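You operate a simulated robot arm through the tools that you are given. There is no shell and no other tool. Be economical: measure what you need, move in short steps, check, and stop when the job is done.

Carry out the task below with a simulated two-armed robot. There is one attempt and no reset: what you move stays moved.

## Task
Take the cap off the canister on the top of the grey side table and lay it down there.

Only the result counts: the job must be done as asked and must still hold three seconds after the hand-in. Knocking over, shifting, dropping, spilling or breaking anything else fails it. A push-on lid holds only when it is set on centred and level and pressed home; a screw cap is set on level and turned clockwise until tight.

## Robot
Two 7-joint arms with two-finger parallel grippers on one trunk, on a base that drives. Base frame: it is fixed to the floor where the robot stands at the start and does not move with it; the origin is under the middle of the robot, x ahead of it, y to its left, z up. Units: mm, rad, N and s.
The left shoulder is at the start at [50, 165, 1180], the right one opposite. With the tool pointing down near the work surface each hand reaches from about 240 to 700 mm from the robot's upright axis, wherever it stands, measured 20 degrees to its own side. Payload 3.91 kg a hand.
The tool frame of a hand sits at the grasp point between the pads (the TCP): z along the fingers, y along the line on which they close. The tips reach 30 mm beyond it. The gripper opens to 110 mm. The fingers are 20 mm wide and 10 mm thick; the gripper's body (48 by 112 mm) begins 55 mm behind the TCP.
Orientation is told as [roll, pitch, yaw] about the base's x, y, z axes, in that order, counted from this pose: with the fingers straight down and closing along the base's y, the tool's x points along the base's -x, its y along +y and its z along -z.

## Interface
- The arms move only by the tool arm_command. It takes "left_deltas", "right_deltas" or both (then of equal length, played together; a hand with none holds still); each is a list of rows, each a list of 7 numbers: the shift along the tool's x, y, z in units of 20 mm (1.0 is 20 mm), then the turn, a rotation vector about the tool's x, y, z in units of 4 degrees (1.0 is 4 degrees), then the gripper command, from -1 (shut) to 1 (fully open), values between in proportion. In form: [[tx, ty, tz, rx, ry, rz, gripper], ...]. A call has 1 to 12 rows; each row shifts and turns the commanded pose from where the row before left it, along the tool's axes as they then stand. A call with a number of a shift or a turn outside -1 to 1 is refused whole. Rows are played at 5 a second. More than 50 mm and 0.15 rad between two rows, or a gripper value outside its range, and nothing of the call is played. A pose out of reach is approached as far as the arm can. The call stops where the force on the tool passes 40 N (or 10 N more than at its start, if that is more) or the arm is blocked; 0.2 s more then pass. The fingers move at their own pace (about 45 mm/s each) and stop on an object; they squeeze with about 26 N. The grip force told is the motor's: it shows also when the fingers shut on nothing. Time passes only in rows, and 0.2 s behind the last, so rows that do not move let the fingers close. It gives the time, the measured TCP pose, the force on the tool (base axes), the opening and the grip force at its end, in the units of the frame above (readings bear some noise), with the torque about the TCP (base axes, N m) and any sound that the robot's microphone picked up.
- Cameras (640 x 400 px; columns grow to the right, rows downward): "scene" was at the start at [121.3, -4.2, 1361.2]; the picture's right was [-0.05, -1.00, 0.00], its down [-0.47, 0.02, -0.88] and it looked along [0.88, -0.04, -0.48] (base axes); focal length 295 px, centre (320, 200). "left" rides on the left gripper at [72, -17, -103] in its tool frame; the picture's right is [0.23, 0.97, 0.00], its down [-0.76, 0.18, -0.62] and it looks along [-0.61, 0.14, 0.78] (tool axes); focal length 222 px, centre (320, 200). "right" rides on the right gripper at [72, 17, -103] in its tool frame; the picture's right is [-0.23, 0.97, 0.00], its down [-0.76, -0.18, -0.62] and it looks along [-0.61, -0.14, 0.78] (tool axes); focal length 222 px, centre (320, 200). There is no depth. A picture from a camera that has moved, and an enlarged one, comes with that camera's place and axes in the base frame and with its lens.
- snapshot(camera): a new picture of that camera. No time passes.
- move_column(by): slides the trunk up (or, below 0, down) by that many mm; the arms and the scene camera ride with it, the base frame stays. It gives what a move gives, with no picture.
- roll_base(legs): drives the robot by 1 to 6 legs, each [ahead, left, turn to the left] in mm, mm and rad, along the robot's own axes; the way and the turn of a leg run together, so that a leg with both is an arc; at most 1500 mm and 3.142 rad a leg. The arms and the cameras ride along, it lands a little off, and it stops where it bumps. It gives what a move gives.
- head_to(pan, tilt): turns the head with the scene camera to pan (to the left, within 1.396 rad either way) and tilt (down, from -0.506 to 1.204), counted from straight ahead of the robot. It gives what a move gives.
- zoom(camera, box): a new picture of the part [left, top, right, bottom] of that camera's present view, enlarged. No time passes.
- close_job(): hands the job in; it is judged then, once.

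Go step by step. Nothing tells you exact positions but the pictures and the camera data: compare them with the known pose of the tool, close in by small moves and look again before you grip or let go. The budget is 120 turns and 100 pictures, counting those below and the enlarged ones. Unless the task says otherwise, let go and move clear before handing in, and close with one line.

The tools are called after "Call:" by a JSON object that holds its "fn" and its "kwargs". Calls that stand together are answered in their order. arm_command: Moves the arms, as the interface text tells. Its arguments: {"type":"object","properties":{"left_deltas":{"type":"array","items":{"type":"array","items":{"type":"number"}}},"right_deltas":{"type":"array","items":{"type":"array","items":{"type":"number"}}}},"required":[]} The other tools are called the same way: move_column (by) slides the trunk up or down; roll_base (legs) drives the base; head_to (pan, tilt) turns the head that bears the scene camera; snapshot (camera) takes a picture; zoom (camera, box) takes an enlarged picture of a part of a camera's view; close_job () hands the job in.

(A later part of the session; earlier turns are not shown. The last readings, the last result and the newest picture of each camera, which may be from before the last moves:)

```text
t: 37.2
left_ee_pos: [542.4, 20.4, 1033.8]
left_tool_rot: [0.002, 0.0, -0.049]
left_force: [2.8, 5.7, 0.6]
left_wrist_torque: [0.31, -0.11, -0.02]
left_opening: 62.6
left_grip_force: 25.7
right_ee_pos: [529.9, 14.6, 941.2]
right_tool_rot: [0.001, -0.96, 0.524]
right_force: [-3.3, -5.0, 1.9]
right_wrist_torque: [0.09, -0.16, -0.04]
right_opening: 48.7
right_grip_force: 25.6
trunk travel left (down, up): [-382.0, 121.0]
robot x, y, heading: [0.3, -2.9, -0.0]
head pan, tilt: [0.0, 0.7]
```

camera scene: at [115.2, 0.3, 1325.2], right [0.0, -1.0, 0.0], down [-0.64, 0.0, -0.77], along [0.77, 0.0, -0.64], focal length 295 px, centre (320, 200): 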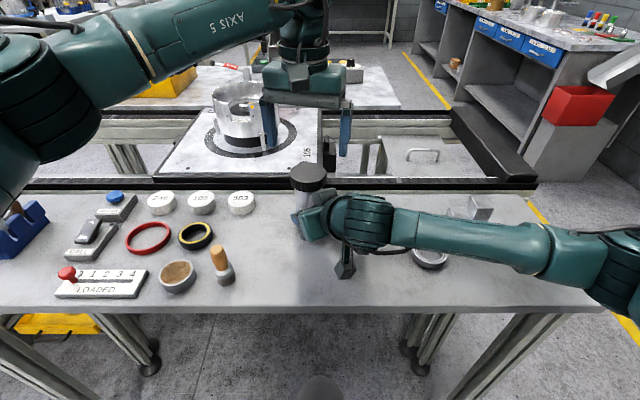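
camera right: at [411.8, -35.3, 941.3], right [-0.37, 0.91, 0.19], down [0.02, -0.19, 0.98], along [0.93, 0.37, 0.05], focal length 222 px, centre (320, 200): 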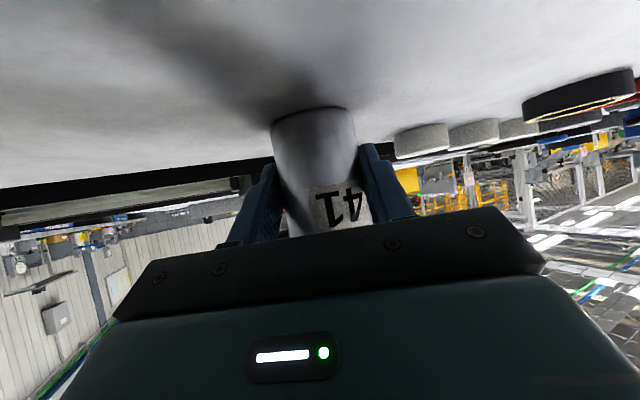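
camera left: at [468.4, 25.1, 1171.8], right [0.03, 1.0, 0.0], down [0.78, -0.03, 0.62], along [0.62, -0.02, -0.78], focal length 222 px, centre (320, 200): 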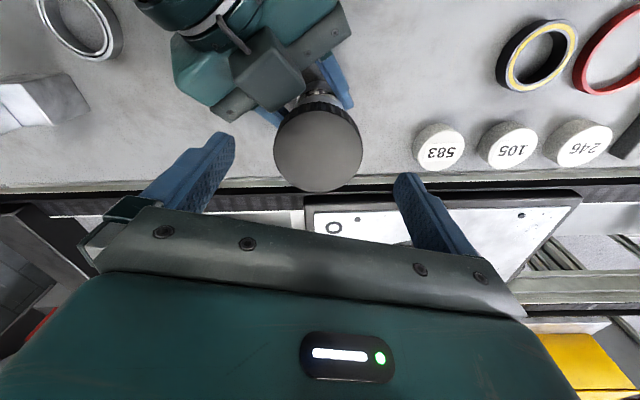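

Call:
{"fn": "arm_command", "kwargs": {"left_deltas": [[0, 0, 0, 0, 0, -1, -1], [0, 0, 0, 0, 0, -1, -1], [0, 0, 0, 0, 0, -1, -1], [0, 0, 0, 0, 0, -1, -1], [0, 0, 0, 0, 0, -1, -1], [0, 0, 0, 0, 0, -1, -1], [0, 0, 0, 0, 0, -1, -1], [0, 0, 0, 0, 0, -1, -1]]}}

Call:
{"fn": "snapshot", "kwargs": {"camera": "left"}}

Call:
{"fn": "snapshot", "kwargs": {"camera": "right"}}

Call:
{"fn": "zoom", "kwargs": {"camera": "scene", "box": [240, 110, 400, 250]}}

```text
t: 39.0
left_ee_pos: [542.1, 19.1, 1033.8]
left_tool_rot: [0.0, 0.0, 0.508]
left_force: [-5.2, 5.1, 2.5]
left_wrist_torque: [0.36, 0.14, 0.01]
left_opening: 62.7
left_grip_force: 25.9
right_ee_pos: [530.2, 13.7, 941.1]
right_tool_rot: [-0.002, -0.958, 0.521]
right_force: [5.1, -5.5, 0.0]
right_wrist_torque: [0.08, 0.31, -0.1]
right_opening: 48.2
right_grip_force: 25.5
trunk travel left (down, up): [-382.0, 121.0]
robot x, y, heading: [-3.4, -1.2, 0.001]
head pan, tilt: [0.0, 0.7]
```

```text
65 pictures are left
camera left: at [488.3, -29.8, 1138.1], right [-0.67, 0.74, 0.0], down [0.58, 0.53, 0.62], along [0.46, 0.42, -0.78], focal length 222 px, centre (320, 200)
```

left: 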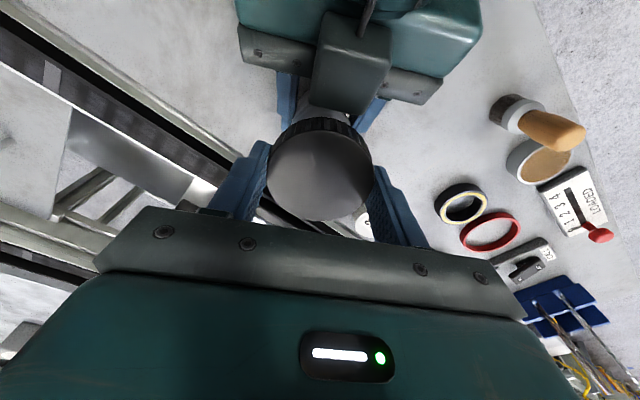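

```text
64 pictures are left
camera right: at [412.1, -35.7, 941.3], right [-0.37, 0.91, 0.19], down [0.02, -0.19, 0.98], along [0.93, 0.37, 0.05], focal length 222 px, centre (320, 200)
```

right: 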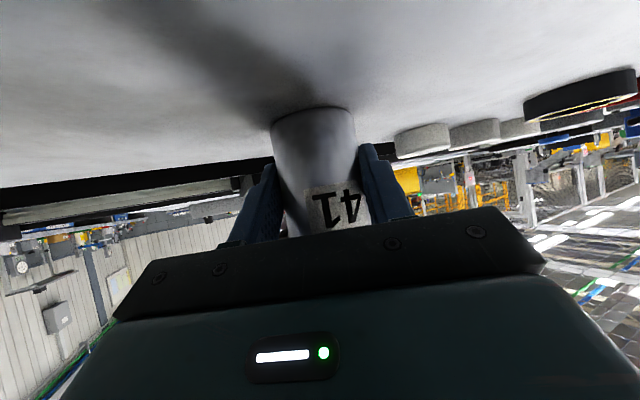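

```text
2.86 times, centred on (320, 180) of scene
camera zoom: at [115.0, 0.4, 1325.2], right [0.0, -1.0, 0.0], down [-0.64, 0.0, -0.77], along [0.77, 0.0, -0.64], focal length 844 px, centre (320, 257)
```

zoom: 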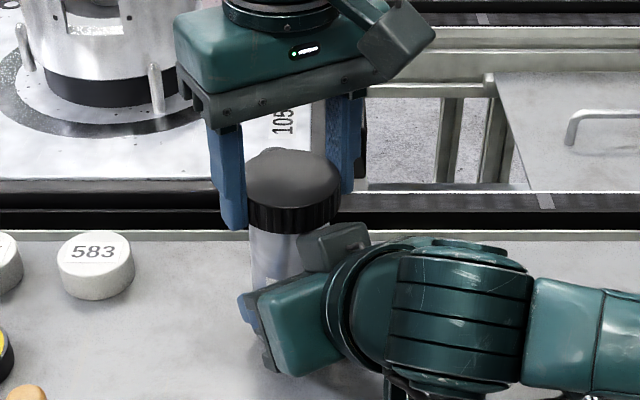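

The cap turns with almost no torque and the body stays still. I keep turning, rising very slightly.

Call:
{"fn": "arm_command", "kwargs": {"left_deltas": [[0, 0, -0.005, 0, 0, -1, -1], [0, 0, -0.005, 0, 0, -1, -1], [0, 0, -0.005, 0, 0, -1, -1], [0, 0, -0.005, 0, 0, -1, -1], [0, 0, -0.005, 0, 0, -1, -1], [0, 0, -0.005, 0, 0, -1, -1], [0, 0, -0.005, 0, 0, -1, -1], [0, 0, -0.005, 0, 0, -1, -1], [0, 0, -0.005, 0, 0, -1, -1], [0, 0, -0.005, 0, 0, -1, -1]]}}

Call:
{"fn": "zoom", "kwargs": {"camera": "left", "box": [160, 60, 480, 260]}}

```text
t: 41.2
left_ee_pos: [542.4, 19.2, 1035.1]
left_tool_rot: [-0.001, 0.001, 1.204]
left_force: [-4.7, 7.7, 0.3]
left_wrist_torque: [0.42, 0.26, -0.03]
left_opening: 62.5
left_grip_force: 25.7
right_ee_pos: [530.0, 14.6, 941.4]
right_tool_rot: [0.0, -0.963, 0.521]
right_force: [6.4, -8.9, 1.3]
right_wrist_torque: [0.17, 0.09, -0.13]
right_opening: 48.1
right_grip_force: 25.9
trunk travel left (down, up): [-382.0, 121.0]
robot x, y, heading: [-3.4, 0.0, -0.004]
head pan, tilt: [0.0, 0.7]
```

```text
2.00 times, centred on (320, 160) of left
camera zoom: at [533.2, -53.4, 1138.8], right [-0.99, 0.13, 0.0], down [0.1, 0.77, 0.62], along [0.08, 0.62, -0.78], focal length 444 px, centre (320, 280)
```

zoom: 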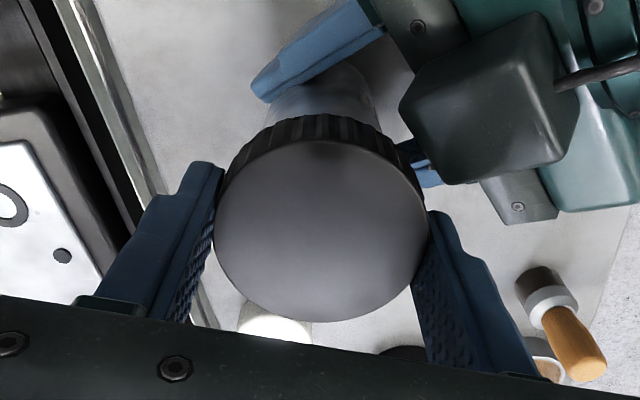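

I have turned 84° so far. A gentle 2 mm upward tug tests whether it is free.

Call:
{"fn": "arm_command", "kwargs": {"left_deltas": [[0, 0, -0.05, 0, 0, 0, -1], [0, 0, -0.05, 0, 0, 0, -1]]}}

```text
t: 41.8
left_ee_pos: [542.4, 20.4, 1037.1]
left_tool_rot: [0.002, 0.0, 1.204]
left_force: [-2.2, 6.1, -6.6]
left_wrist_torque: [0.36, -0.01, 0.0]
left_opening: 62.7
left_grip_force: 26.2
right_ee_pos: [529.1, 14.0, 942.4]
right_tool_rot: [0.002, -0.962, 0.522]
right_force: [3.2, -6.6, 4.9]
right_wrist_torque: [0.34, 0.27, -0.1]
right_opening: 48.0
right_grip_force: 26.2
trunk travel left (down, up): [-382.0, 121.0]
robot x, y, heading: [0.7, 2.2, 0.003]
head pan, tilt: [0.0, 0.7]
```

It's still threaded. I release, lift clear, wind the wrist back 84° and regrip.

Call:
{"fn": "arm_command", "kwargs": {"left_deltas": [[0, 0, 0.07, 0, 0, 0, 0.4], [0, 0, 0, 0, 0, 0, 0.4], [0, 0, -0.75, 0, 0, 0, 0.4], [0, 0, -0.75, 0, 0, 0, 0.4], [0, 0, 0, 0, 0, 1, 0.4], [0, 0, 0, 0, 0, 1, 0.4], [0, 0, 0, 0, 0, 1, 0.4], [0, 0, 0, 0, 0, 1, 0.4], [0, 0, 0, 0, 0, 1, 0.4], [0, 0, 0, 0, 0, 1, 0.4], [0, 0, 0, 0, 0, 1, 0.4], [0, 0, 0, 0, 0, 1, 0.4]]}}

Call:
{"fn": "arm_command", "kwargs": {"left_deltas": [[0, 0, 0, 0, 0, 1, 0.4], [0, 0, 0, 0, 0, 1, 0.4], [0, 0, 0, 0, 0, 1, 0.4], [0, 0, 0, 0, 0, 1, 0.4], [0, 0, 0, 0, 0, 1, 0.4], [0, 0, 0, 0, 0, 1, 0.4], [0, 0, 0, 0, 0, 1, 0.4], [0, 0, 0, 0, 0, 1, 0.4], [0, 0, 0, 0, 0, 1, 0.4], [0, 0, 0, 0, 0, 1, 0.4], [0, 0, 0, 0, 0, 1, 0.4], [0, 0, 0, 0, 0, 1, 0.4]]}}

Call:
{"fn": "zoom", "kwargs": {"camera": "left", "box": [160, 60, 480, 260]}}

Call:
{"fn": "zoom", "kwargs": {"camera": "scene", "box": [240, 110, 400, 250]}}

```text
t: 44.4
left_ee_pos: [544.1, 19.7, 1067.2]
left_tool_rot: [-0.001, 0.002, 0.644]
left_force: [0.0, -0.4, 0.4]
left_wrist_torque: [-0.01, 0.0, 0.03]
left_opening: 76.9
left_grip_force: 0.1
right_ee_pos: [529.7, 13.6, 940.7]
right_tool_rot: [0.001, -0.961, 0.524]
right_force: [-1.1, 1.2, 2.2]
right_wrist_torque: [-0.01, -0.01, 0.0]
right_opening: 48.0
right_grip_force: 25.7
trunk travel left (down, up): [-382.0, 121.0]
robot x, y, heading: [2.9, 1.3, 0.002]
head pan, tilt: [0.0, 0.7]
```

```text
t: 47.0
left_ee_pos: [543.1, 20.4, 1064.9]
left_tool_rot: [-0.001, 0.002, -0.194]
left_force: [0.7, 0.0, -0.3]
left_wrist_torque: [0.03, -0.03, -0.01]
left_opening: 76.9
left_grip_force: 0.1
right_ee_pos: [528.8, 13.4, 942.1]
right_tool_rot: [0.0, -0.96, 0.523]
right_force: [-1.2, -0.3, 0.1]
right_wrist_torque: [-0.05, -0.04, -0.02]
right_opening: 48.1
right_grip_force: 26.5
trunk travel left (down, up): [-382.0, 121.0]
robot x, y, heading: [0.9, -2.6, -0.0]
head pan, tilt: [0.0, 0.7]
```

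```text
2.00 times, centred on (320, 160) of left
camera zoom: at [469.0, 18.0, 1169.1], right [-0.04, 1.0, 0.0], down [0.78, 0.03, 0.62], along [0.62, 0.02, -0.78], focal length 444 px, centre (320, 280)
```

zoom: 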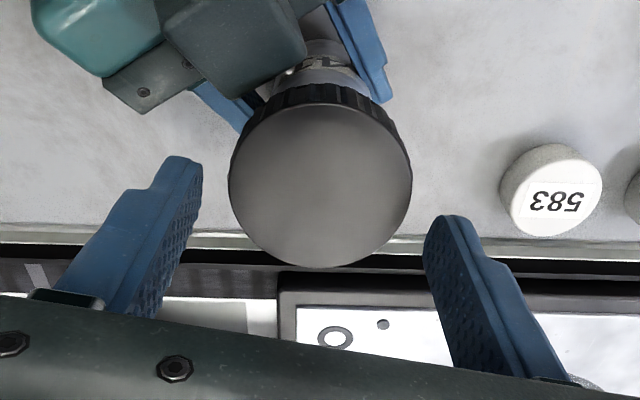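

```text
2.86 times, centred on (320, 180) of scene
camera zoom: at [115.1, 0.3, 1325.2], right [0.0, -1.0, 0.0], down [-0.64, 0.0, -0.77], along [0.77, 0.0, -0.64], focal length 844 px, centre (320, 257)
```

zoom: 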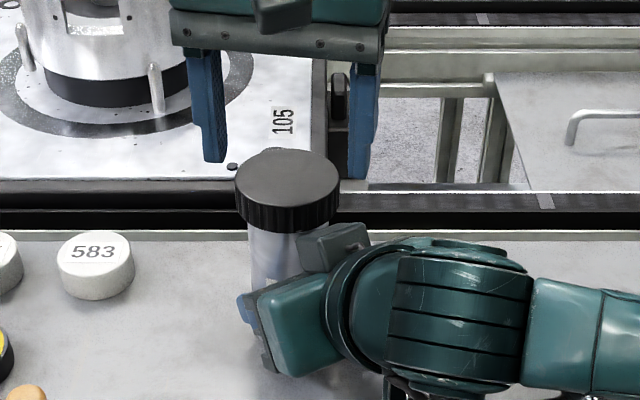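

Aligned again. I lower, regrip and make the second turn.

Call:
{"fn": "arm_command", "kwargs": {"left_deltas": [[0, 0, 0.75, 0, 0, 1, 0.4], [0, 0, 0.75, 0, 0, 0, 0.4], [0, 0, 0, 0, 0, 0, -1], [0, 0, 0, 0, 0, 0, -1], [0, 0, 0, 0, 0, 0, -1], [0, 0, 0, 0, 0, 0, -1]]}}

Call:
{"fn": "arm_command", "kwargs": {"left_deltas": [[0, 0, -0.005, 0, 0, -1, -1], [0, 0, -0.005, 0, 0, -1, -1], [0, 0, -0.005, 0, 0, -1, -1], [0, 0, -0.005, 0, 0, -1, -1], [0, 0, -0.005, 0, 0, -1, -1], [0, 0, -0.005, 0, 0, -1, -1], [0, 0, -0.005, 0, 0, -1, -1], [0, 0, -0.005, 0, 0, -1, -1], [0, 0, -0.005, 0, 0, -1, -1], [0, 0, -0.005, 0, 0, -1, -1], [0, 0, -0.005, 0, 0, -1, -1], [0, 0, -0.005, 0, 0, -1, -1]]}}

Call:
{"fn": "arm_command", "kwargs": {"left_deltas": [[0, 0, -0.005, 0, 0, -1, -1], [0, 0, -0.005, 0, 0, -1, -1], [0, 0, -0.005, 0, 0, -1, -1], [0, 0, -0.005, 0, 0, -1, -1], [0, 0, -0.005, 0, 0, -1, -1], [0, 0, -0.005, 0, 0, -1, -1], [0, 0, -0.005, 0, 0, -1, -1], [0, 0, -0.005, 0, 0, -1, -1], [0, 0, -0.005, 0, 0, -1, -1], [0, 0, -0.005, 0, 0, -1, -1]]}}

```text
t: 48.4
left_ee_pos: [542.3, 19.7, 1036.7]
left_tool_rot: [0.001, 0.0, -0.262]
left_force: [1.8, 3.2, 0.0]
left_wrist_torque: [0.1, -0.08, 0.0]
left_opening: 62.8
left_grip_force: 26.0
right_ee_pos: [530.9, 13.5, 941.3]
right_tool_rot: [0.001, -0.96, 0.523]
right_force: [-2.3, -1.5, 0.5]
right_wrist_torque: [0.12, -0.09, -0.06]
right_opening: 48.0
right_grip_force: 25.9
trunk travel left (down, up): [-382.0, 121.0]
robot x, y, heading: [-1.5, 2.7, -0.002]
head pan, tilt: [0.0, 0.7]
```

```text
t: 51.0
left_ee_pos: [542.8, 20.6, 1037.2]
left_tool_rot: [0.0, 0.0, 0.578]
left_force: [-8.9, 1.3, 1.3]
left_wrist_torque: [0.23, 0.27, -0.02]
left_opening: 63.0
left_grip_force: 26.0
right_ee_pos: [530.3, 13.3, 941.2]
right_tool_rot: [-0.001, -0.962, 0.52]
right_force: [9.8, -3.1, 0.1]
right_wrist_torque: [-0.04, 0.57, -0.1]
right_opening: 47.8
right_grip_force: 26.4
trunk travel left (down, up): [-382.0, 121.0]
robot x, y, heading: [-1.4, -2.1, -0.005]
head pan, tilt: [0.0, 0.7]
```

```text
t: 53.2
left_ee_pos: [542.4, 20.9, 1036.4]
left_tool_rot: [0.0, -0.001, 1.279]
left_force: [-7.2, 10.7, 0.4]
left_wrist_torque: [0.42, 0.25, -0.02]
left_opening: 63.0
left_grip_force: 26.1
right_ee_pos: [530.4, 14.2, 941.9]
right_tool_rot: [0.0, -0.96, 0.521]
right_force: [7.4, -11.0, 2.2]
right_wrist_torque: [0.59, 0.39, -0.15]
right_opening: 47.9
right_grip_force: 26.3
trunk travel left (down, up): [-382.0, 121.0]
robot x, y, heading: [-1.5, 1.8, 0.0]
head pan, tilt: [0.0, 0.7]
```

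Call:
{"fn": "arm_command", "kwargs": {"left_deltas": [[0, 0, -0.1, 0, 0, 0, -1], [0, 0, -0.1, 0, 0, 0, -1]]}}

Call:
{"fn": "zoom", "kwargs": {"camera": "scene", "box": [240, 110, 400, 250]}}

```text
t: 53.8
left_ee_pos: [543.0, 19.6, 1040.8]
left_tool_rot: [0.005, -0.004, 1.276]
left_force: [-4.7, 13.3, -15.5]
left_wrist_torque: [0.83, -0.21, -0.04]
left_opening: 62.9
left_grip_force: 25.9
right_ee_pos: [530.6, 13.4, 944.0]
right_tool_rot: [0.001, -0.967, 0.522]
right_force: [3.6, -13.7, 12.0]
right_wrist_torque: [0.54, 0.51, -0.2]
right_opening: 47.9
right_grip_force: 25.7
trunk travel left (down, up): [-382.0, 121.0]
robot x, y, heading: [1.1, 2.0, -0.001]
head pan, tilt: [0.0, 0.7]
```

```text
2.86 times, centred on (320, 180) of scene
camera zoom: at [115.5, 0.3, 1325.1], right [0.0, -1.0, 0.0], down [-0.64, 0.0, -0.76], along [0.76, 0.0, -0.64], focal length 844 px, centre (320, 257)
```

zoom: 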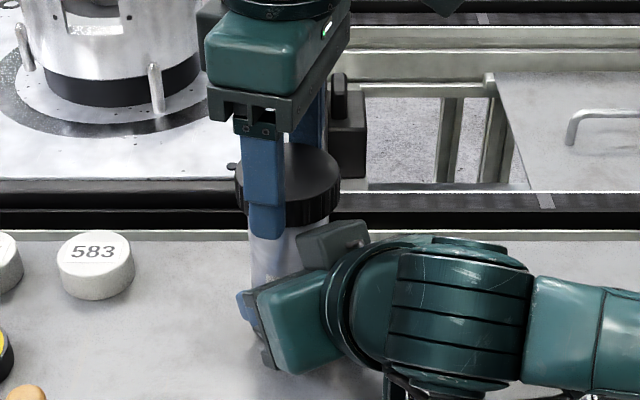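

Still threaded (172° turned). I undo the tug, wind back and make a third turn.

Call:
{"fn": "arm_command", "kwargs": {"left_deltas": [[0, 0, 0.2, 0, 0, 0, -1], [0, 0, 0, 0, 0, 0, 0.4], [0, 0, 0, 0, 0, 0, 0.4], [0, 0, -0.75, 0, 0, 0, 0.4], [0, 0, -0.75, 0, 0, 0, 0.4], [0, 0, 0, 0, 0, 1, 0.4], [0, 0, 0, 0, 0, 1, 0.4], [0, 0, 0, 0, 0, 1, 0.4], [0, 0, 0, 0, 0, 1, 0.4], [0, 0, 0, 0, 0, 1, 0.4], [0, 0, 0, 0, 0, 1, 0.4], [0, 0, 0, 0, 0, 1, 0.4]]}}

Call:
{"fn": "arm_command", "kwargs": {"left_deltas": [[0, 0, 0, 0, 0, 1, 0.4], [0, 0, 0, 0, 0, 1, 0.4], [0, 0, 0, 0, 0, 1, 0.4], [0, 0, 0, 0, 0, 1, 0.4], [0, 0, 0, 0, 0, 1, 0.4], [0, 0, 0, 0, 0, 1, 0.4], [0, 0, 0, 0, 0, 1, 0.4], [0, 0, 0, 0, 0, 1, 0.4], [0, 0, 0, 0, 0, 1, 0.4], [0, 0, 0, 0, 0, 1, 0.4], [0, 0, 0, 0, 0, 1, 0.4], [0, 0, 0, 0, 0, 1, 0.4]]}}

Call:
{"fn": "arm_command", "kwargs": {"left_deltas": [[0, 0, 0, 0, 0, 1, 0.4], [0, 0, 0, 0, 0, 1, 0.4], [0, 0, 0, 0, 0, 1, 0.4]]}}

Call:
{"fn": "zoom", "kwargs": {"camera": "left", "box": [160, 60, 480, 260]}}

Call:
{"fn": "zoom", "kwargs": {"camera": "scene", "box": [260, 150, 340, 230]}}

```text
t: 56.4
left_ee_pos: [543.0, 19.9, 1067.5]
left_tool_rot: [0.0, 0.001, 0.785]
left_force: [0.5, 0.0, -0.4]
left_wrist_torque: [0.02, 0.0, -0.02]
left_opening: 77.1
left_grip_force: 0.1
right_ee_pos: [529.6, 13.9, 940.6]
right_tool_rot: [0.0, -0.96, 0.524]
right_force: [-0.6, -0.5, -1.6]
right_wrist_torque: [-0.01, 0.02, -0.01]
right_opening: 47.9
right_grip_force: 26.0
trunk travel left (down, up): [-382.0, 121.0]
robot x, y, heading: [0.1, -0.9, -0.001]
head pan, tilt: [0.0, 0.7]
```

```text
t: 59.0
left_ee_pos: [542.2, 18.9, 1067.8]
left_tool_rot: [0.001, 0.0, -0.052]
left_force: [-0.8, -0.9, 0.5]
left_wrist_torque: [-0.02, 0.03, 0.0]
left_opening: 77.1
left_grip_force: 0.1
right_ee_pos: [530.3, 13.8, 941.2]
right_tool_rot: [0.001, -0.958, 0.522]
right_force: [-0.1, -0.5, -3.1]
right_wrist_torque: [0.0, 0.03, -0.02]
right_opening: 48.1
right_grip_force: 25.7
trunk travel left (down, up): [-382.0, 121.0]
robot x, y, heading: [-0.8, -1.5, -0.003]
head pan, tilt: [0.0, 0.7]
```

```text
t: 59.8
left_ee_pos: [542.9, 20.4, 1068.0]
left_tool_rot: [0.001, -0.001, -0.262]
left_force: [0.1, 0.6, 0.6]
left_wrist_torque: [0.0, 0.02, 0.02]
left_opening: 77.0
left_grip_force: 0.1
right_ee_pos: [529.8, 12.9, 941.6]
right_tool_rot: [0.001, -0.961, 0.522]
right_force: [-0.2, 0.0, -2.5]
right_wrist_torque: [-0.01, 0.03, 0.04]
right_opening: 48.0
right_grip_force: 26.1
trunk travel left (down, up): [-382.0, 121.0]
robot x, y, heading: [-0.9, -3.7, -0.002]
head pan, tilt: [0.0, 0.7]
```

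```text
2.00 times, centred on (320, 160) of left
camera zoom: at [469.7, 23.0, 1171.5], right [0.03, 1.0, 0.0], down [0.78, -0.03, 0.62], along [0.62, -0.02, -0.78], focal length 444 px, centre (320, 280)
```

zoom: 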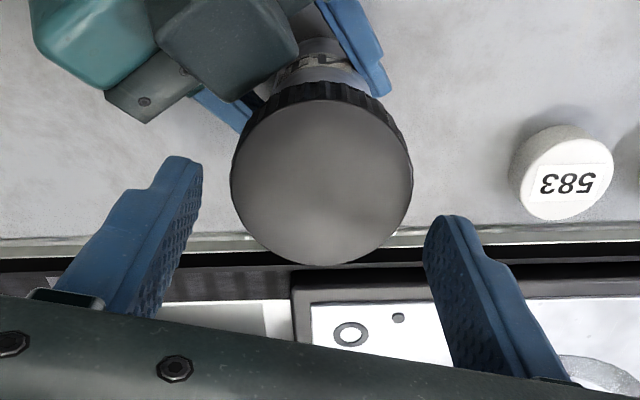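

```text
5.00 times, centred on (300, 190) of scene
camera zoom: at [115.5, 0.3, 1325.1], right [0.0, -1.0, 0.0], down [-0.64, 0.0, -0.76], along [0.76, 0.0, -0.64], focal length 1476 px, centre (420, 250)
```

zoom: 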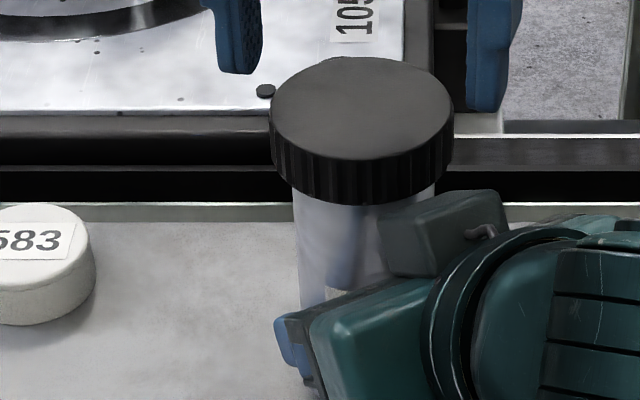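

Third turn.

Call:
{"fn": "arm_command", "kwargs": {"left_deltas": [[0, 0, 0.8, 0, 0, 0, 0.4], [0, 0, 0.8, 0, 0, 0, 0.4], [0, 0, 0, 0, 0, 0, -1], [0, 0, 0, 0, 0, 0, -1], [0, 0, 0, 0, 0, 0, -1]]}}

Call:
{"fn": "arm_command", "kwargs": {"left_deltas": [[0, 0, -0.005, 0, 0, -1, -1], [0, 0, -0.005, 0, 0, -1, -1], [0, 0, -0.005, 0, 0, -1, -1], [0, 0, -0.005, 0, 0, -1, -1], [0, 0, -0.005, 0, 0, -1, -1], [0, 0, -0.005, 0, 0, -1, -1], [0, 0, -0.005, 0, 0, -1, -1], [0, 0, -0.005, 0, 0, -1, -1], [0, 0, -0.005, 0, 0, -1, -1], [0, 0, -0.005, 0, 0, -1, -1], [0, 0, -0.005, 0, 0, -1, -1], [0, 0, -0.005, 0, 0, -1, -1]]}}

Call:
{"fn": "arm_command", "kwargs": {"left_deltas": [[0, 0, -0.005, 0, 0, -1, -1], [0, 0, -0.005, 0, 0, -1, -1], [0, 0, -0.005, 0, 0, -1, -1], [0, 0, -0.005, 0, 0, -1, -1], [0, 0, -0.005, 0, 0, -1, -1], [0, 0, -0.005, 0, 0, -1, -1], [0, 0, -0.005, 0, 0, -1, -1], [0, 0, -0.005, 0, 0, -1, -1], [0, 0, -0.005, 0, 0, -1, -1], [0, 0, -0.005, 0, 0, -1, -1]]}}

Call:
{"fn": "arm_command", "kwargs": {"left_deltas": [[0, 0, -0.1, 0, 0, 0, -1], [0, 0, -0.05, 0, 0, 0, -1]]}}

```text
t: 61.0
left_ee_pos: [543.0, 21.4, 1034.6]
left_tool_rot: [-0.002, 0.001, -0.262]
left_force: [-1.6, -4.0, 0.6]
left_wrist_torque: [-0.14, 0.0, 0.02]
left_opening: 62.8
left_grip_force: 25.6
right_ee_pos: [529.7, 13.7, 941.0]
right_tool_rot: [0.002, -0.961, 0.524]
right_force: [2.3, 4.0, -3.0]
right_wrist_torque: [-0.27, 0.17, 0.03]
right_opening: 48.1
right_grip_force: 26.6
trunk travel left (down, up): [-382.0, 121.0]
robot x, y, heading: [-1.5, -0.5, -0.0]
head pan, tilt: [0.0, 0.7]
```

```text
t: 63.6
left_ee_pos: [542.8, 22.4, 1037.2]
left_tool_rot: [0.002, -0.001, 0.581]
left_force: [9.0, 9.4, -6.6]
left_wrist_torque: [0.5, -0.33, 0.01]
left_opening: 63.0
left_grip_force: 26.1
right_ee_pos: [529.9, 13.6, 940.9]
right_tool_rot: [0.0, -0.96, 0.522]
right_force: [-8.6, -10.9, 4.2]
right_wrist_torque: [0.58, -0.52, -0.06]
right_opening: 48.1
right_grip_force: 25.5
trunk travel left (down, up): [-382.0, 121.0]
robot x, y, heading: [1.1, 0.9, -0.002]
head pan, tilt: [0.0, 0.7]
```

```text
t: 65.8
left_ee_pos: [543.0, 20.3, 1038.2]
left_tool_rot: [0.001, 0.0, 1.274]
left_force: [-7.8, 12.4, -7.3]
left_wrist_torque: [0.46, 0.26, -0.05]
left_opening: 62.6
left_grip_force: 26.4
right_ee_pos: [530.8, 13.2, 940.8]
right_tool_rot: [0.001, -0.96, 0.523]
right_force: [8.8, -11.0, 4.2]
right_wrist_torque: [0.7, 0.49, -0.19]
right_opening: 47.8
right_grip_force: 26.3
trunk travel left (down, up): [-382.0, 121.0]
robot x, y, heading: [0.4, -1.9, -0.002]
head pan, tilt: [0.0, 0.7]
```

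```text
t: 66.4
left_ee_pos: [541.9, 21.4, 1038.3]
left_tool_rot: [0.004, -0.003, 1.274]
left_force: [-8.5, 10.7, -15.1]
left_wrist_torque: [0.63, 0.11, 0.0]
left_opening: 62.5
left_grip_force: 25.8
right_ee_pos: [529.6, 13.5, 942.9]
right_tool_rot: [-0.002, -0.965, 0.525]
right_force: [8.2, -10.5, 12.0]
right_wrist_torque: [0.56, 0.54, -0.19]
right_opening: 48.4
right_grip_force: 26.3
trunk travel left (down, up): [-382.0, 121.0]
robot x, y, heading: [1.1, -3.7, 0.001]
head pan, tilt: [0.0, 0.7]
```

Still held, though the thread seems to rise about 3 mm per turn. I undo the tug and go on winding (260° so far).

Call:
{"fn": "arm_command", "kwargs": {"left_deltas": [[0, 0, 0.2, 0, 0, 0, -1], [0, 0, 0, 0, 0, 0, 0.4], [0, 0, 0, 0, 0, 0, 0.4], [0, 0, -0.75, 0, 0, 0, 0.4], [0, 0, -0.75, 0, 0, 0, 0.4], [0, 0, 0, 0, 0, 1, 0.4], [0, 0, 0, 0, 0, 1, 0.4], [0, 0, 0, 0, 0, 1, 0.4], [0, 0, 0, 0, 0, 1, 0.4], [0, 0, 0, 0, 0, 1, 0.4], [0, 0, 0, 0, 0, 1, 0.4], [0, 0, 0, 0, 0, 1, 0.4]]}}

Call:
{"fn": "arm_command", "kwargs": {"left_deltas": [[0, 0, 0, 0, 0, 1, 0.4], [0, 0, 0, 0, 0, 1, 0.4], [0, 0, 0, 0, 0, 1, 0.4], [0, 0, 0, 0, 0, 1, 0.4], [0, 0, 0, 0, 0, 1, 0.4], [0, 0, 0, 0, 0, 1, 0.4], [0, 0, 0, 0, 0, 1, 0.4], [0, 0, 0, 0, 0, 1, 0.4], [0, 0, 0, 0, 0, 1, 0.4], [0, 0, 0, 0, 0, 1, 0.4], [0, 0, 0, 0, 0, 1, 0.4], [0, 0, 0, 0, 0, 1, 0.4]]}}

Call:
{"fn": "arm_command", "kwargs": {"left_deltas": [[0, 0, 0, 0, 0, 1, 0.4], [0, 0, 0, 0, 0, 1, 0.4], [0, 0, 0, 0, 0, 1, 0.4]]}}

Call:
{"fn": "zoom", "kwargs": {"camera": "left", "box": [240, 70, 400, 170]}}

Call:
{"fn": "zoom", "kwargs": {"camera": "scene", "box": [260, 150, 340, 230]}}

```text
t: 69.0
left_ee_pos: [542.3, 20.4, 1066.1]
left_tool_rot: [0.002, 0.0, 0.785]
left_force: [-0.5, 0.7, 0.0]
left_wrist_torque: [0.02, 0.01, 0.02]
left_opening: 77.2
left_grip_force: 0.0
right_ee_pos: [530.3, 13.2, 942.1]
right_tool_rot: [0.0, -0.96, 0.523]
right_force: [-0.3, -0.1, -4.0]
right_wrist_torque: [-0.03, 0.02, -0.01]
right_opening: 47.9
right_grip_force: 26.2
trunk travel left (down, up): [-382.0, 121.0]
robot x, y, heading: [2.6, -1.5, -0.002]
head pan, tilt: [0.0, 0.7]
```

```text
t: 71.6
left_ee_pos: [544.0, 18.9, 1067.9]
left_tool_rot: [-0.001, -0.001, -0.054]
left_force: [-0.2, -0.4, -0.9]
left_wrist_torque: [-0.02, 0.02, 0.01]
left_opening: 76.9
left_grip_force: 0.0
right_ee_pos: [529.3, 14.3, 942.3]
right_tool_rot: [0.001, -0.961, 0.523]
right_force: [0.4, 0.2, -2.6]
right_wrist_torque: [0.01, 0.03, 0.0]
right_opening: 47.7
right_grip_force: 25.5
trunk travel left (down, up): [-382.0, 121.0]
robot x, y, heading: [0.0, -0.9, 0.0]
head pan, tilt: [0.0, 0.7]
```

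```text
t: 72.4
left_ee_pos: [543.5, 19.6, 1067.8]
left_tool_rot: [-0.001, -0.001, -0.263]
left_force: [0.7, 0.2, 0.5]
left_wrist_torque: [0.0, -0.02, -0.02]
left_opening: 76.8
left_grip_force: 0.1
right_ee_pos: [530.9, 14.5, 940.9]
right_tool_rot: [0.002, -0.959, 0.523]
right_force: [-0.3, 0.1, -3.8]
right_wrist_torque: [0.02, 0.08, 0.0]
right_opening: 47.9
right_grip_force: 25.9
trunk travel left (down, up): [-382.0, 121.0]
robot x, y, heading: [0.7, -1.9, -0.002]
head pan, tilt: [0.0, 0.7]
```

```text
4.00 times, centred on (320, 120) of left
camera zoom: at [469.3, 22.6, 1171.2], right [0.03, 1.0, 0.0], down [0.78, -0.03, 0.62], along [0.62, -0.02, -0.78], focal length 888 px, centre (320, 520)
```

zoom: 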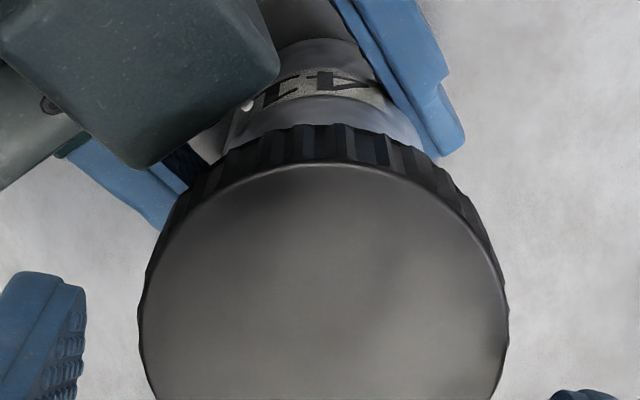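

```text
5.00 times, centred on (300, 190) of scene
camera zoom: at [115.5, 0.3, 1325.1], right [0.0, -1.0, 0.0], down [-0.64, 0.0, -0.76], along [0.76, 0.0, -0.64], focal length 1476 px, centre (420, 250)
```

zoom: 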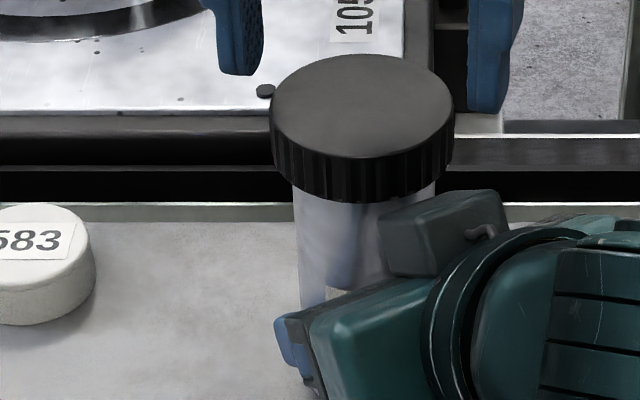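

The cap rose about 1 mm more, so it is unscrewing. Fourth turn.

Call:
{"fn": "arm_command", "kwargs": {"left_deltas": [[0, 0, 0.8, 0, 0, 0, 0.4], [0, 0, 0.75, 0, 0, 0, 0.4], [0, 0, 0, 0, 0, 0, -1], [0, 0, 0, 0, 0, 0, -1], [0, 0, 0, 0, 0, 0, -1]]}}

Call:
{"fn": "arm_command", "kwargs": {"left_deltas": [[0, 0, -0.002, 0, 0, -1, -1], [0, 0, -0.002, 0, 0, -1, -1], [0, 0, -0.002, 0, 0, -1, -1], [0, 0, -0.002, 0, 0, -1, -1], [0, 0, -0.002, 0, 0, -1, -1], [0, 0, -0.002, 0, 0, -1, -1], [0, 0, -0.002, 0, 0, -1, -1], [0, 0, -0.002, 0, 0, -1, -1], [0, 0, -0.002, 0, 0, -1, -1], [0, 0, -0.002, 0, 0, -1, -1], [0, 0, -0.002, 0, 0, -1, -1], [0, 0, -0.002, 0, 0, -1, -1]]}}

Call:
{"fn": "arm_command", "kwargs": {"left_deltas": [[0, 0, -0.002, 0, 0, -1, -1], [0, 0, -0.002, 0, 0, -1, -1], [0, 0, -0.002, 0, 0, -1, -1], [0, 0, -0.002, 0, 0, -1, -1], [0, 0, -0.002, 0, 0, -1, -1], [0, 0, -0.002, 0, 0, -1, -1], [0, 0, -0.002, 0, 0, -1, -1], [0, 0, -0.002, 0, 0, -1, -1], [0, 0, -0.002, 0, 0, -1, -1], [0, 0, -0.002, 0, 0, -1, -1]]}}

Call:
{"fn": "arm_command", "kwargs": {"left_deltas": [[0, 0, -0.1, 0, 0, 0, -1], [0, 0, -0.05, 0, 0, 0, -1]]}}

```text
t: 73.6
left_ee_pos: [543.3, 20.1, 1036.1]
left_tool_rot: [0.001, 0.0, -0.262]
left_force: [0.2, -0.9, 0.4]
left_wrist_torque: [-0.03, 0.0, 0.01]
left_opening: 62.5
left_grip_force: 26.1
right_ee_pos: [530.1, 14.4, 942.3]
right_tool_rot: [0.001, -0.959, 0.524]
right_force: [0.3, 0.4, -3.0]
right_wrist_torque: [-0.04, 0.04, 0.01]
right_opening: 47.8
right_grip_force: 25.9
trunk travel left (down, up): [-382.0, 121.0]
robot x, y, heading: [-1.5, 0.2, 0.0]
head pan, tilt: [0.0, 0.7]
```

```text
t: 76.2
left_ee_pos: [542.2, 21.0, 1035.1]
left_tool_rot: [-0.002, 0.001, 0.579]
left_force: [0.5, 1.4, 0.3]
left_wrist_torque: [0.04, 0.01, -0.03]
left_opening: 62.8
left_grip_force: 26.1
right_ee_pos: [530.9, 14.1, 940.2]
right_tool_rot: [0.002, -0.96, 0.521]
right_force: [-0.8, -1.7, -3.2]
right_wrist_torque: [0.07, 0.02, 0.0]
right_opening: 47.9
right_grip_force: 26.3
trunk travel left (down, up): [-382.0, 121.0]
robot x, y, heading: [-1.0, -0.5, -0.003]
head pan, tilt: [0.0, 0.7]
```

```text
t: 78.4
left_ee_pos: [542.7, 20.9, 1035.9]
left_tool_rot: [0.001, 0.0, 1.276]
left_force: [1.4, 11.8, -0.3]
left_wrist_torque: [0.2, -0.04, -0.09]
left_opening: 62.5
left_grip_force: 25.7
right_ee_pos: [530.8, 14.2, 940.3]
right_tool_rot: [-0.002, -0.958, 0.523]
right_force: [-1.4, -10.1, -3.8]
right_wrist_torque: [0.74, -0.04, -0.04]
right_opening: 47.9
right_grip_force: 26.0
trunk travel left (down, up): [-382.0, 121.0]
robot x, y, heading: [-1.9, -2.0, -0.004]
head pan, tilt: [0.0, 0.7]
```

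```text
t: 79.0
left_ee_pos: [542.2, 19.7, 1038.0]
left_tool_rot: [0.003, 0.001, 1.273]
left_force: [-0.9, 8.7, -4.7]
left_wrist_torque: [0.06, 0.0, 0.05]
left_opening: 62.8
left_grip_force: 26.5
right_ee_pos: [530.4, 14.8, 942.1]
right_tool_rot: [0.001, -0.963, 0.522]
right_force: [0.4, -9.3, 1.9]
right_wrist_torque: [0.79, 0.12, -0.15]
right_opening: 48.1
right_grip_force: 25.9
trunk travel left (down, up): [-382.0, 121.0]
robot x, y, heading: [-0.6, 1.1, -0.002]
head pan, tilt: [0.0, 0.7]
```

The resistance is lower now. I pull a little more.

Call:
{"fn": "arm_command", "kwargs": {"left_deltas": [[0, 0, -0.1, 0, 0, 0, -1], [0, 0, -0.1, 0, 0, 0, -1]]}}

Call:
{"fn": "zoom", "kwargs": {"camera": "scene", "box": [260, 150, 340, 230]}}

```text
t: 79.6
left_ee_pos: [542.6, 20.1, 1042.4]
left_tool_rot: [0.0, 0.0, 1.274]
left_force: [-1.0, 8.2, -4.5]
left_wrist_torque: [0.08, -0.01, 0.0]
left_opening: 62.7
left_grip_force: 25.4
right_ee_pos: [530.9, 13.6, 941.7]
right_tool_rot: [0.0, -0.959, 0.523]
right_force: [1.6, -9.2, 0.5]
right_wrist_torque: [0.77, 0.13, -0.06]
right_opening: 48.0
right_grip_force: 25.8
trunk travel left (down, up): [-382.0, 121.0]
robot x, y, heading: [0.1, -0.1, -0.003]
head pan, tilt: [0.0, 0.7]
```

```text
5.00 times, centred on (300, 190) of scene
camera zoom: at [115.5, 0.3, 1325.1], right [0.0, -1.0, 0.0], down [-0.64, 0.0, -0.76], along [0.76, 0.0, -0.64], focal length 1476 px, centre (420, 250)
```

zoom: 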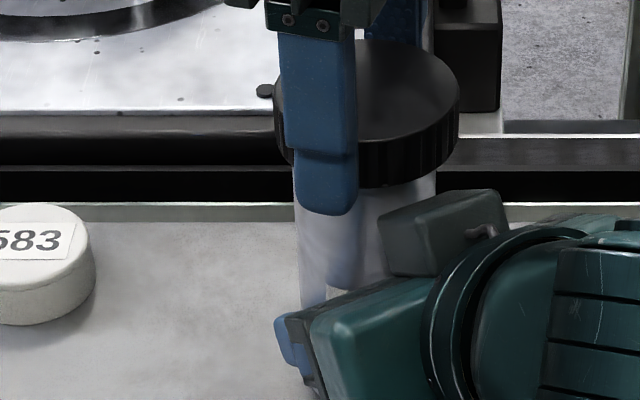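

The cap now slides up at constant force, so it is free. I lift it clear.

Call:
{"fn": "arm_command", "kwargs": {"left_deltas": [[0, 0, -0.2, 0, 0, 0, -1], [0, 0, -0.2, 0, 0, 0, -1], [0, 0, -0.3, 0, 0, 0, -1], [0, 0, -0.4, 0, 0, 0, -1], [0, 0, -0.5, 0, 0, 0, -1], [0, 0, -0.6, 0, 0, 0, -1], [0, 0, -0.8, 0, 0, 0, -1]]}}

Call:
{"fn": "zoom", "kwargs": {"camera": "scene", "box": [240, 110, 400, 250]}}

Call:
{"fn": "snapshot", "kwargs": {"camera": "right"}}

```text
t: 81.2
left_ee_pos: [543.8, 19.8, 1103.8]
left_tool_rot: [0.001, -0.001, 1.276]
left_force: [0.1, 0.8, -0.6]
left_wrist_torque: [0.03, 0.01, 0.01]
left_opening: 62.7
left_grip_force: 25.7
right_ee_pos: [529.6, 14.4, 940.2]
right_tool_rot: [0.001, -0.961, 0.52]
right_force: [-0.3, 0.1, -3.4]
right_wrist_torque: [-0.02, -0.04, 0.02]
right_opening: 48.0
right_grip_force: 26.1
trunk travel left (down, up): [-382.0, 121.0]
robot x, y, heading: [3.1, -0.2, 0.004]
head pan, tilt: [0.0, 0.7]
```

```text
2.86 times, centred on (320, 180) of scene
camera zoom: at [115.4, 0.2, 1325.1], right [0.0, -1.0, 0.0], down [-0.64, 0.0, -0.76], along [0.76, 0.0, -0.64], focal length 844 px, centre (320, 257)
```

zoom: 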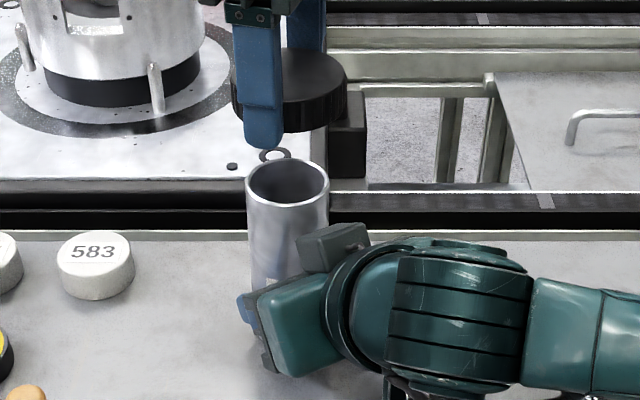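

```text
52 pictures are left
camera right: at [412.0, -35.5, 941.1], right [-0.37, 0.91, 0.19], down [0.02, -0.19, 0.98], along [0.93, 0.37, 0.05], focal length 222 px, centre (320, 200)
```

right: 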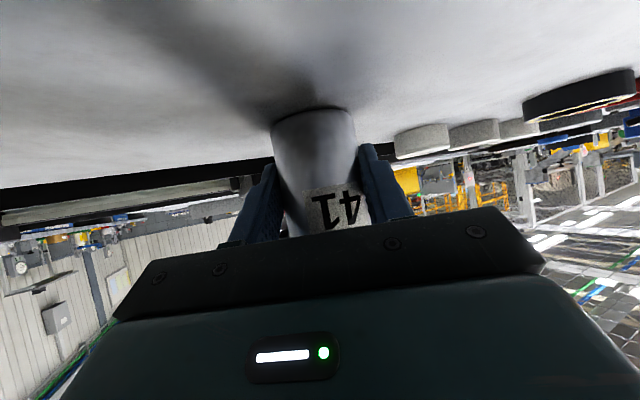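

The cap is off. The right hand carries about 3.4 N, so the canister seems to hover slightly. I lower the right hand in 1 mm steps until it rests on the table.

Call:
{"fn": "arm_command", "kwargs": {"right_deltas": [[0.041, 0, 0.029, 0, 0, 0, -1], [0.041, 0, 0.029, 0, 0, 0, -1]]}}

```text
t: 81.8
left_ee_pos: [541.7, 20.4, 1103.7]
left_tool_rot: [-0.001, 0.001, 1.274]
left_force: [0.8, -0.5, -0.3]
left_wrist_torque: [-0.01, -0.01, -0.02]
left_opening: 62.7
left_grip_force: 25.9
right_ee_pos: [530.3, 12.9, 942.0]
right_tool_rot: [0.0, -0.962, 0.522]
right_force: [-2.0, -0.5, 2.9]
right_wrist_torque: [-0.12, 0.14, 0.01]
right_opening: 47.8
right_grip_force: 25.6
trunk travel left (down, up): [-382.0, 121.0]
robot x, y, heading: [-1.2, -1.2, -0.005]
head pan, tilt: [0.0, 0.7]
```

It now rests on the table. I release the right hand and check.

Call:
{"fn": "arm_command", "kwargs": {"right_deltas": [[0, 0, 0, 0, 0, 0, 0.0], [0, 0, 0, 0, 0, 0, 0.2], [0, 0, 0, 0, 0, 0, 0.36], [0, 0, 0, 0, 0, 0, 0.36]]}}

Call:
{"fn": "snapshot", "kwargs": {"camera": "right"}}

Call:
{"fn": "zoom", "kwargs": {"camera": "scene", "box": [240, 110, 400, 250]}}

```text
t: 82.8
left_ee_pos: [542.2, 20.0, 1103.4]
left_tool_rot: [-0.001, 0.001, 1.273]
left_force: [0.6, -1.3, 0.3]
left_wrist_torque: [-0.01, 0.01, 0.0]
left_opening: 62.6
left_grip_force: 25.8
right_ee_pos: [529.4, 13.9, 939.3]
right_tool_rot: [0.002, -0.961, 0.524]
right_force: [0.4, 0.4, 0.0]
right_wrist_torque: [0.03, 0.01, 0.04]
right_opening: 75.1
right_grip_force: 0.1
trunk travel left (down, up): [-382.0, 121.0]
robot x, y, heading: [0.7, 0.3, -0.003]
head pan, tilt: [0.0, 0.7]
```

```text
51 pictures are left
camera right: at [411.9, -35.2, 939.2], right [-0.37, 0.91, 0.19], down [0.02, -0.19, 0.98], along [0.93, 0.37, 0.05], focal length 222 px, centre (320, 200)
```

right: 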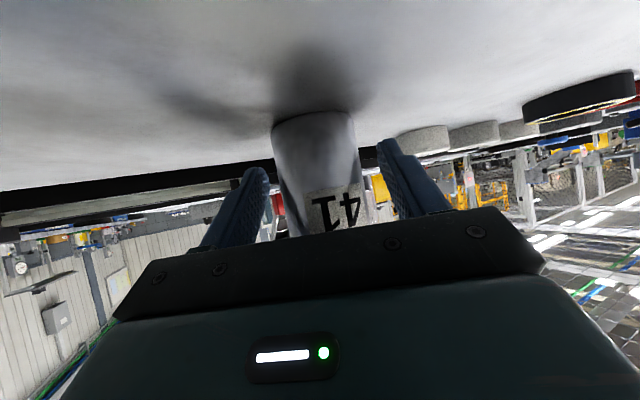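

```text
2.86 times, centred on (320, 180) of scene
camera zoom: at [115.3, 0.3, 1325.1], right [0.0, -1.0, 0.0], down [-0.64, 0.0, -0.76], along [0.76, 0.0, -0.64], focal length 844 px, centre (320, 257)
```

zoom: 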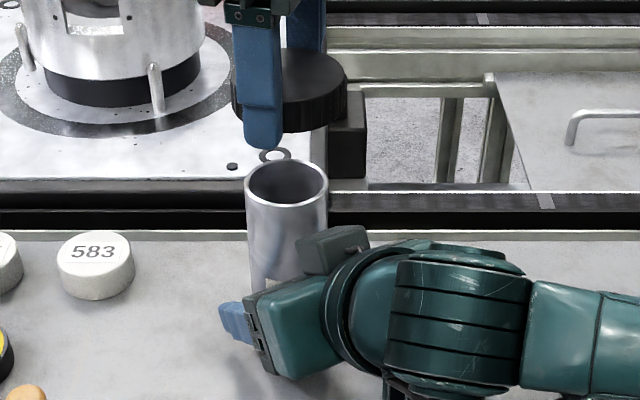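

The canister stands free. I back the right hand straight off, then move it up and to the right.

Call:
{"fn": "arm_command", "kwargs": {"right_deltas": [[0.287, 0, -0.41, 0, 0, 0, 0.36], [0.574, 0, -0.819, 0, 0, 0, 0.36], [0.574, 0, -0.819, 0, 0, 0, 0.36], [0.574, 0, -0.819, 0, 0, 0, 0.36], [0.574, 0, -0.819, 0, 0, 0, 0.36], [0.574, 0, -0.819, 0, 0, 0, 0.36]]}}

Call:
{"fn": "arm_command", "kwargs": {"right_deltas": [[-0.372, -0.606, -0.689, 0, 0, 0, 0.36], [-0.372, -0.606, -0.689, 0, 0, 0, 0.36], [-0.372, -0.606, -0.689, 0, 0, 0, 0.36], [-0.372, -0.606, -0.689, 0, 0, 0, 0.36], [-0.372, -0.606, -0.689, 0, 0, 0, 0.36], [-0.372, -0.606, -0.689, 0, 0, 0, 0.36], [-0.372, -0.606, -0.689, 0, 0, 0, 0.36], [-0.372, -0.606, -0.689, 0, 0, 0, 0.36], [-0.372, -0.606, -0.689, 0, 0, 0, 0.36], [-0.372, -0.606, -0.689, 0, 0, 0, 0.36]]}}

Call:
{"fn": "snapshot", "kwargs": {"camera": "scene"}}

```text
t: 84.2
left_ee_pos: [541.9, 19.5, 1102.0]
left_tool_rot: [-0.001, 0.0, 1.274]
left_force: [-0.4, 0.0, -0.5]
left_wrist_torque: [0.0, 0.02, 0.0]
left_opening: 62.5
left_grip_force: 26.3
right_ee_pos: [443.9, -34.5, 940.6]
right_tool_rot: [0.001, -0.956, 0.522]
right_force: [0.0, 0.7, 0.7]
right_wrist_torque: [-0.03, 0.03, -0.01]
right_opening: 75.0
right_grip_force: 0.1
right hand out of reach, approached as far as the arm can: row 6
trunk travel left (down, up): [-382.0, 121.0]
robot x, y, heading: [-0.0, -1.5, 0.006]
head pan, tilt: [0.0, 0.7]
```

```text
t: 86.4
left_ee_pos: [542.2, 19.9, 1103.5]
left_tool_rot: [0.001, -0.001, 1.276]
left_force: [0.5, -0.1, 0.0]
left_wrist_torque: [0.0, 0.02, -0.02]
left_opening: 62.4
left_grip_force: 25.9
right_ee_pos: [442.5, -177.6, 1080.2]
right_tool_rot: [-0.001, -0.961, 0.525]
right_force: [0.5, -0.5, -1.4]
right_wrist_torque: [0.0, 0.03, -0.03]
right_opening: 74.9
right_grip_force: 0.1
trunk travel left (down, up): [-382.0, 121.0]
robot x, y, heading: [-0.3, -0.4, -0.0]
head pan, tilt: [0.0, 0.7]
```

```text
49 pictures are left
camera scene: at [115.1, 0.2, 1325.2], right [0.0, -1.0, 0.0], down [-0.64, 0.0, -0.77], along [0.77, 0.0, -0.64], focal length 295 px, centre (320, 200)
```

scene: 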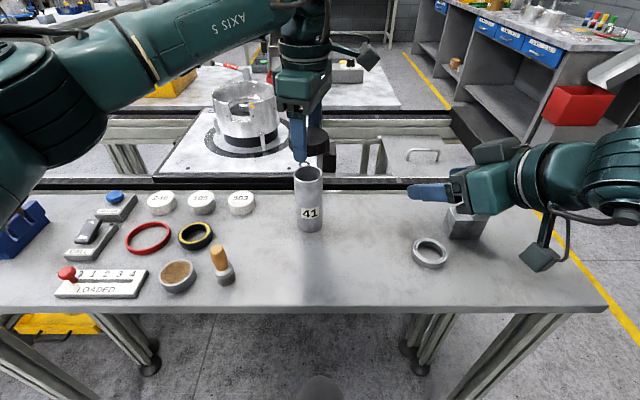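

The canister stands open and undisturbed. I'll lay the cap on the free spot near (480, −70): first move the right hand further off while turning the left wrist back to yaw ≈0.

Call:
{"fn": "arm_command", "kwargs": {"left_deltas": [[0, 0, 0, 0, 0, 1, -1], [0, 0, 0, 0, 0, 1, -1], [0, 0, 0, 0, 0, 1, -1], [0, 0, 0, 0, 0, 1, -1], [0, 0, 0, 0, 0, 1, -1], [0, 0, 0, 0, 0, 1, -1], [0, 0, 0, 0, 0, 1, -1], [0, 0, 0, 0, 0, 1, -1], [0, 0, 0, 0, 0, 1, -1]], "right_deltas": [[0.287, -0.866, -0.41, 0, 0, 0, 0.36], [0.287, -0.866, -0.41, 0, 0, 0, 0.36], [0.287, -0.866, -0.41, 0, 0, 0, 0.36], [0.287, -0.866, -0.41, 0, 0, 0, 0.36], [0.287, -0.866, -0.41, 0, 0, 0, 0.36], [0.287, -0.866, -0.41, 0, 0, 0, 0.36], [0, 0, 0, 0, 0, 0, 0.36], [0, 0, 0, 0, 0, 0, 0.36], [0, 0, 0, 0, 0, 0, 0.36]]}}

Call:
{"fn": "arm_command", "kwargs": {"left_deltas": [[0, 0, 0, 0, 0, 1, -1], [0, 0, 0, 0, 0, 1, -1], [0, 0, 0, 0, 0, 1, -1], [0, 0, 0, 0, 0, 1, -1], [0, 0, 0, 0, 0, 1, -1], [0, 0, 0, 0, 0, 1, -1], [0, 0, 0, 0, 0, 1, -1], [0, 0, 0, 0, 0, 1, -1], [0, 0, 0, 0, 0, 1, -1]]}}

Call:
{"fn": "arm_command", "kwargs": {"left_deltas": [[0.6, -0.9, 0, 0, 0, 0, -1], [0.6, -0.9, 0, 0, 0, 0, -1], [0.6, -0.9, 0, 0, 0, 0, -1], [0.6, -0.9, 0, 0, 0, 0, -1], [0.6, -0.9, 0, 0, 0, 0, -1], [0, 0, 0.8, 0, 0, 0, -1], [0, 0, 0.8, 0, 0, 0, -1], [0, 0, 0.8, 0, 0, 0, -1], [0, 0, 0.8, 0, 0, 0, -1], [0, 0, 0.8, 0, 0, 0, -1], [0, 0, 0.8, 0, 0, 0, -1]]}}

Call:
{"fn": "snapshot", "kwargs": {"camera": "scene"}}

Call:
{"fn": "snapshot", "kwargs": {"camera": "left"}}

```text
t: 88.4
left_ee_pos: [541.9, 20.1, 1103.7]
left_tool_rot: [0.0, 0.001, 0.646]
left_force: [0.3, -0.4, 0.2]
left_wrist_torque: [-0.01, 0.01, 0.03]
left_opening: 62.6
left_grip_force: 26.2
right_ee_pos: [444.2, -297.7, 1079.0]
right_tool_rot: [0.001, -0.959, 0.524]
right_force: [0.5, -0.2, 0.0]
right_wrist_torque: [-0.01, 0.0, 0.0]
right_opening: 75.0
right_grip_force: 0.0
trunk travel left (down, up): [-382.0, 121.0]
robot x, y, heading: [3.2, 1.4, 0.001]
head pan, tilt: [0.0, 0.7]
```

```text
t: 90.4
left_ee_pos: [543.0, 20.1, 1103.8]
left_tool_rot: [0.001, 0.0, 0.018]
left_force: [0.2, 0.2, 0.2]
left_wrist_torque: [-0.01, 0.01, 0.04]
left_opening: 62.8
left_grip_force: 25.7
right_ee_pos: [443.6, -296.7, 1077.8]
right_tool_rot: [-0.001, -0.961, 0.521]
right_force: [-0.2, -0.4, 0.4]
right_wrist_torque: [0.01, 0.02, 0.0]
right_opening: 74.7
right_grip_force: 0.2
trunk travel left (down, up): [-382.0, 121.0]
robot x, y, heading: [2.4, -0.3, -0.003]
head pan, tilt: [0.0, 0.7]
```

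```text
t: 92.8
left_ee_pos: [482.8, -70.2, 1006.4]
left_tool_rot: [0.001, 0.0, 0.019]
left_force: [-0.9, -0.3, -0.7]
left_wrist_torque: [0.01, -0.01, 0.0]
left_opening: 62.5
left_grip_force: 26.4
right_ee_pos: [444.7, -296.8, 1078.8]
right_tool_rot: [0.002, -0.96, 0.524]
right_force: [-0.8, 0.6, 0.2]
right_wrist_torque: [0.03, 0.01, -0.01]
right_opening: 75.0
right_grip_force: 0.1
trunk travel left (down, up): [-382.0, 121.0]
robot x, y, heading: [-2.4, 1.4, -0.001]
head pan, tilt: [0.0, 0.7]
```

```text
48 pictures are left
camera scene: at [115.4, 0.3, 1325.2], right [0.0, -1.0, 0.0], down [-0.64, 0.0, -0.76], along [0.76, 0.0, -0.64], focal length 295 px, centre (320, 200)
```

scene: 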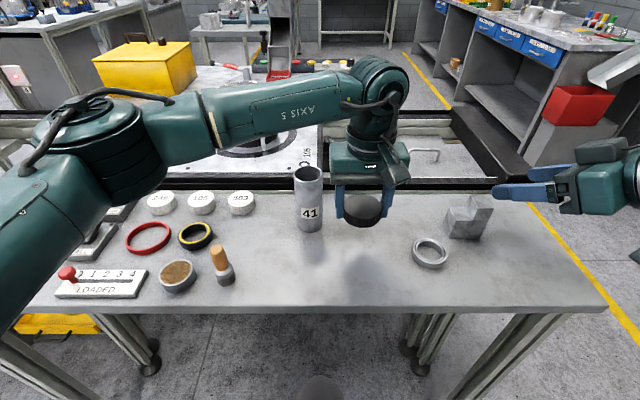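

```text
47 pictures are left
camera left: at [412.7, -88.0, 1110.1], right [-0.24, 0.97, 0.0], down [0.76, 0.19, 0.62], along [0.6, 0.15, -0.78], focal length 222 px, centre (320, 200)
```

left: 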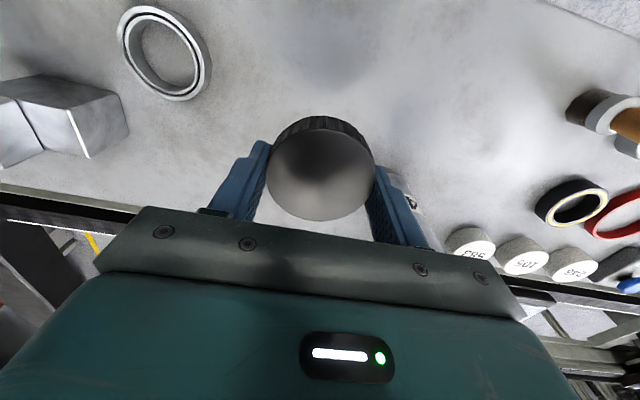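

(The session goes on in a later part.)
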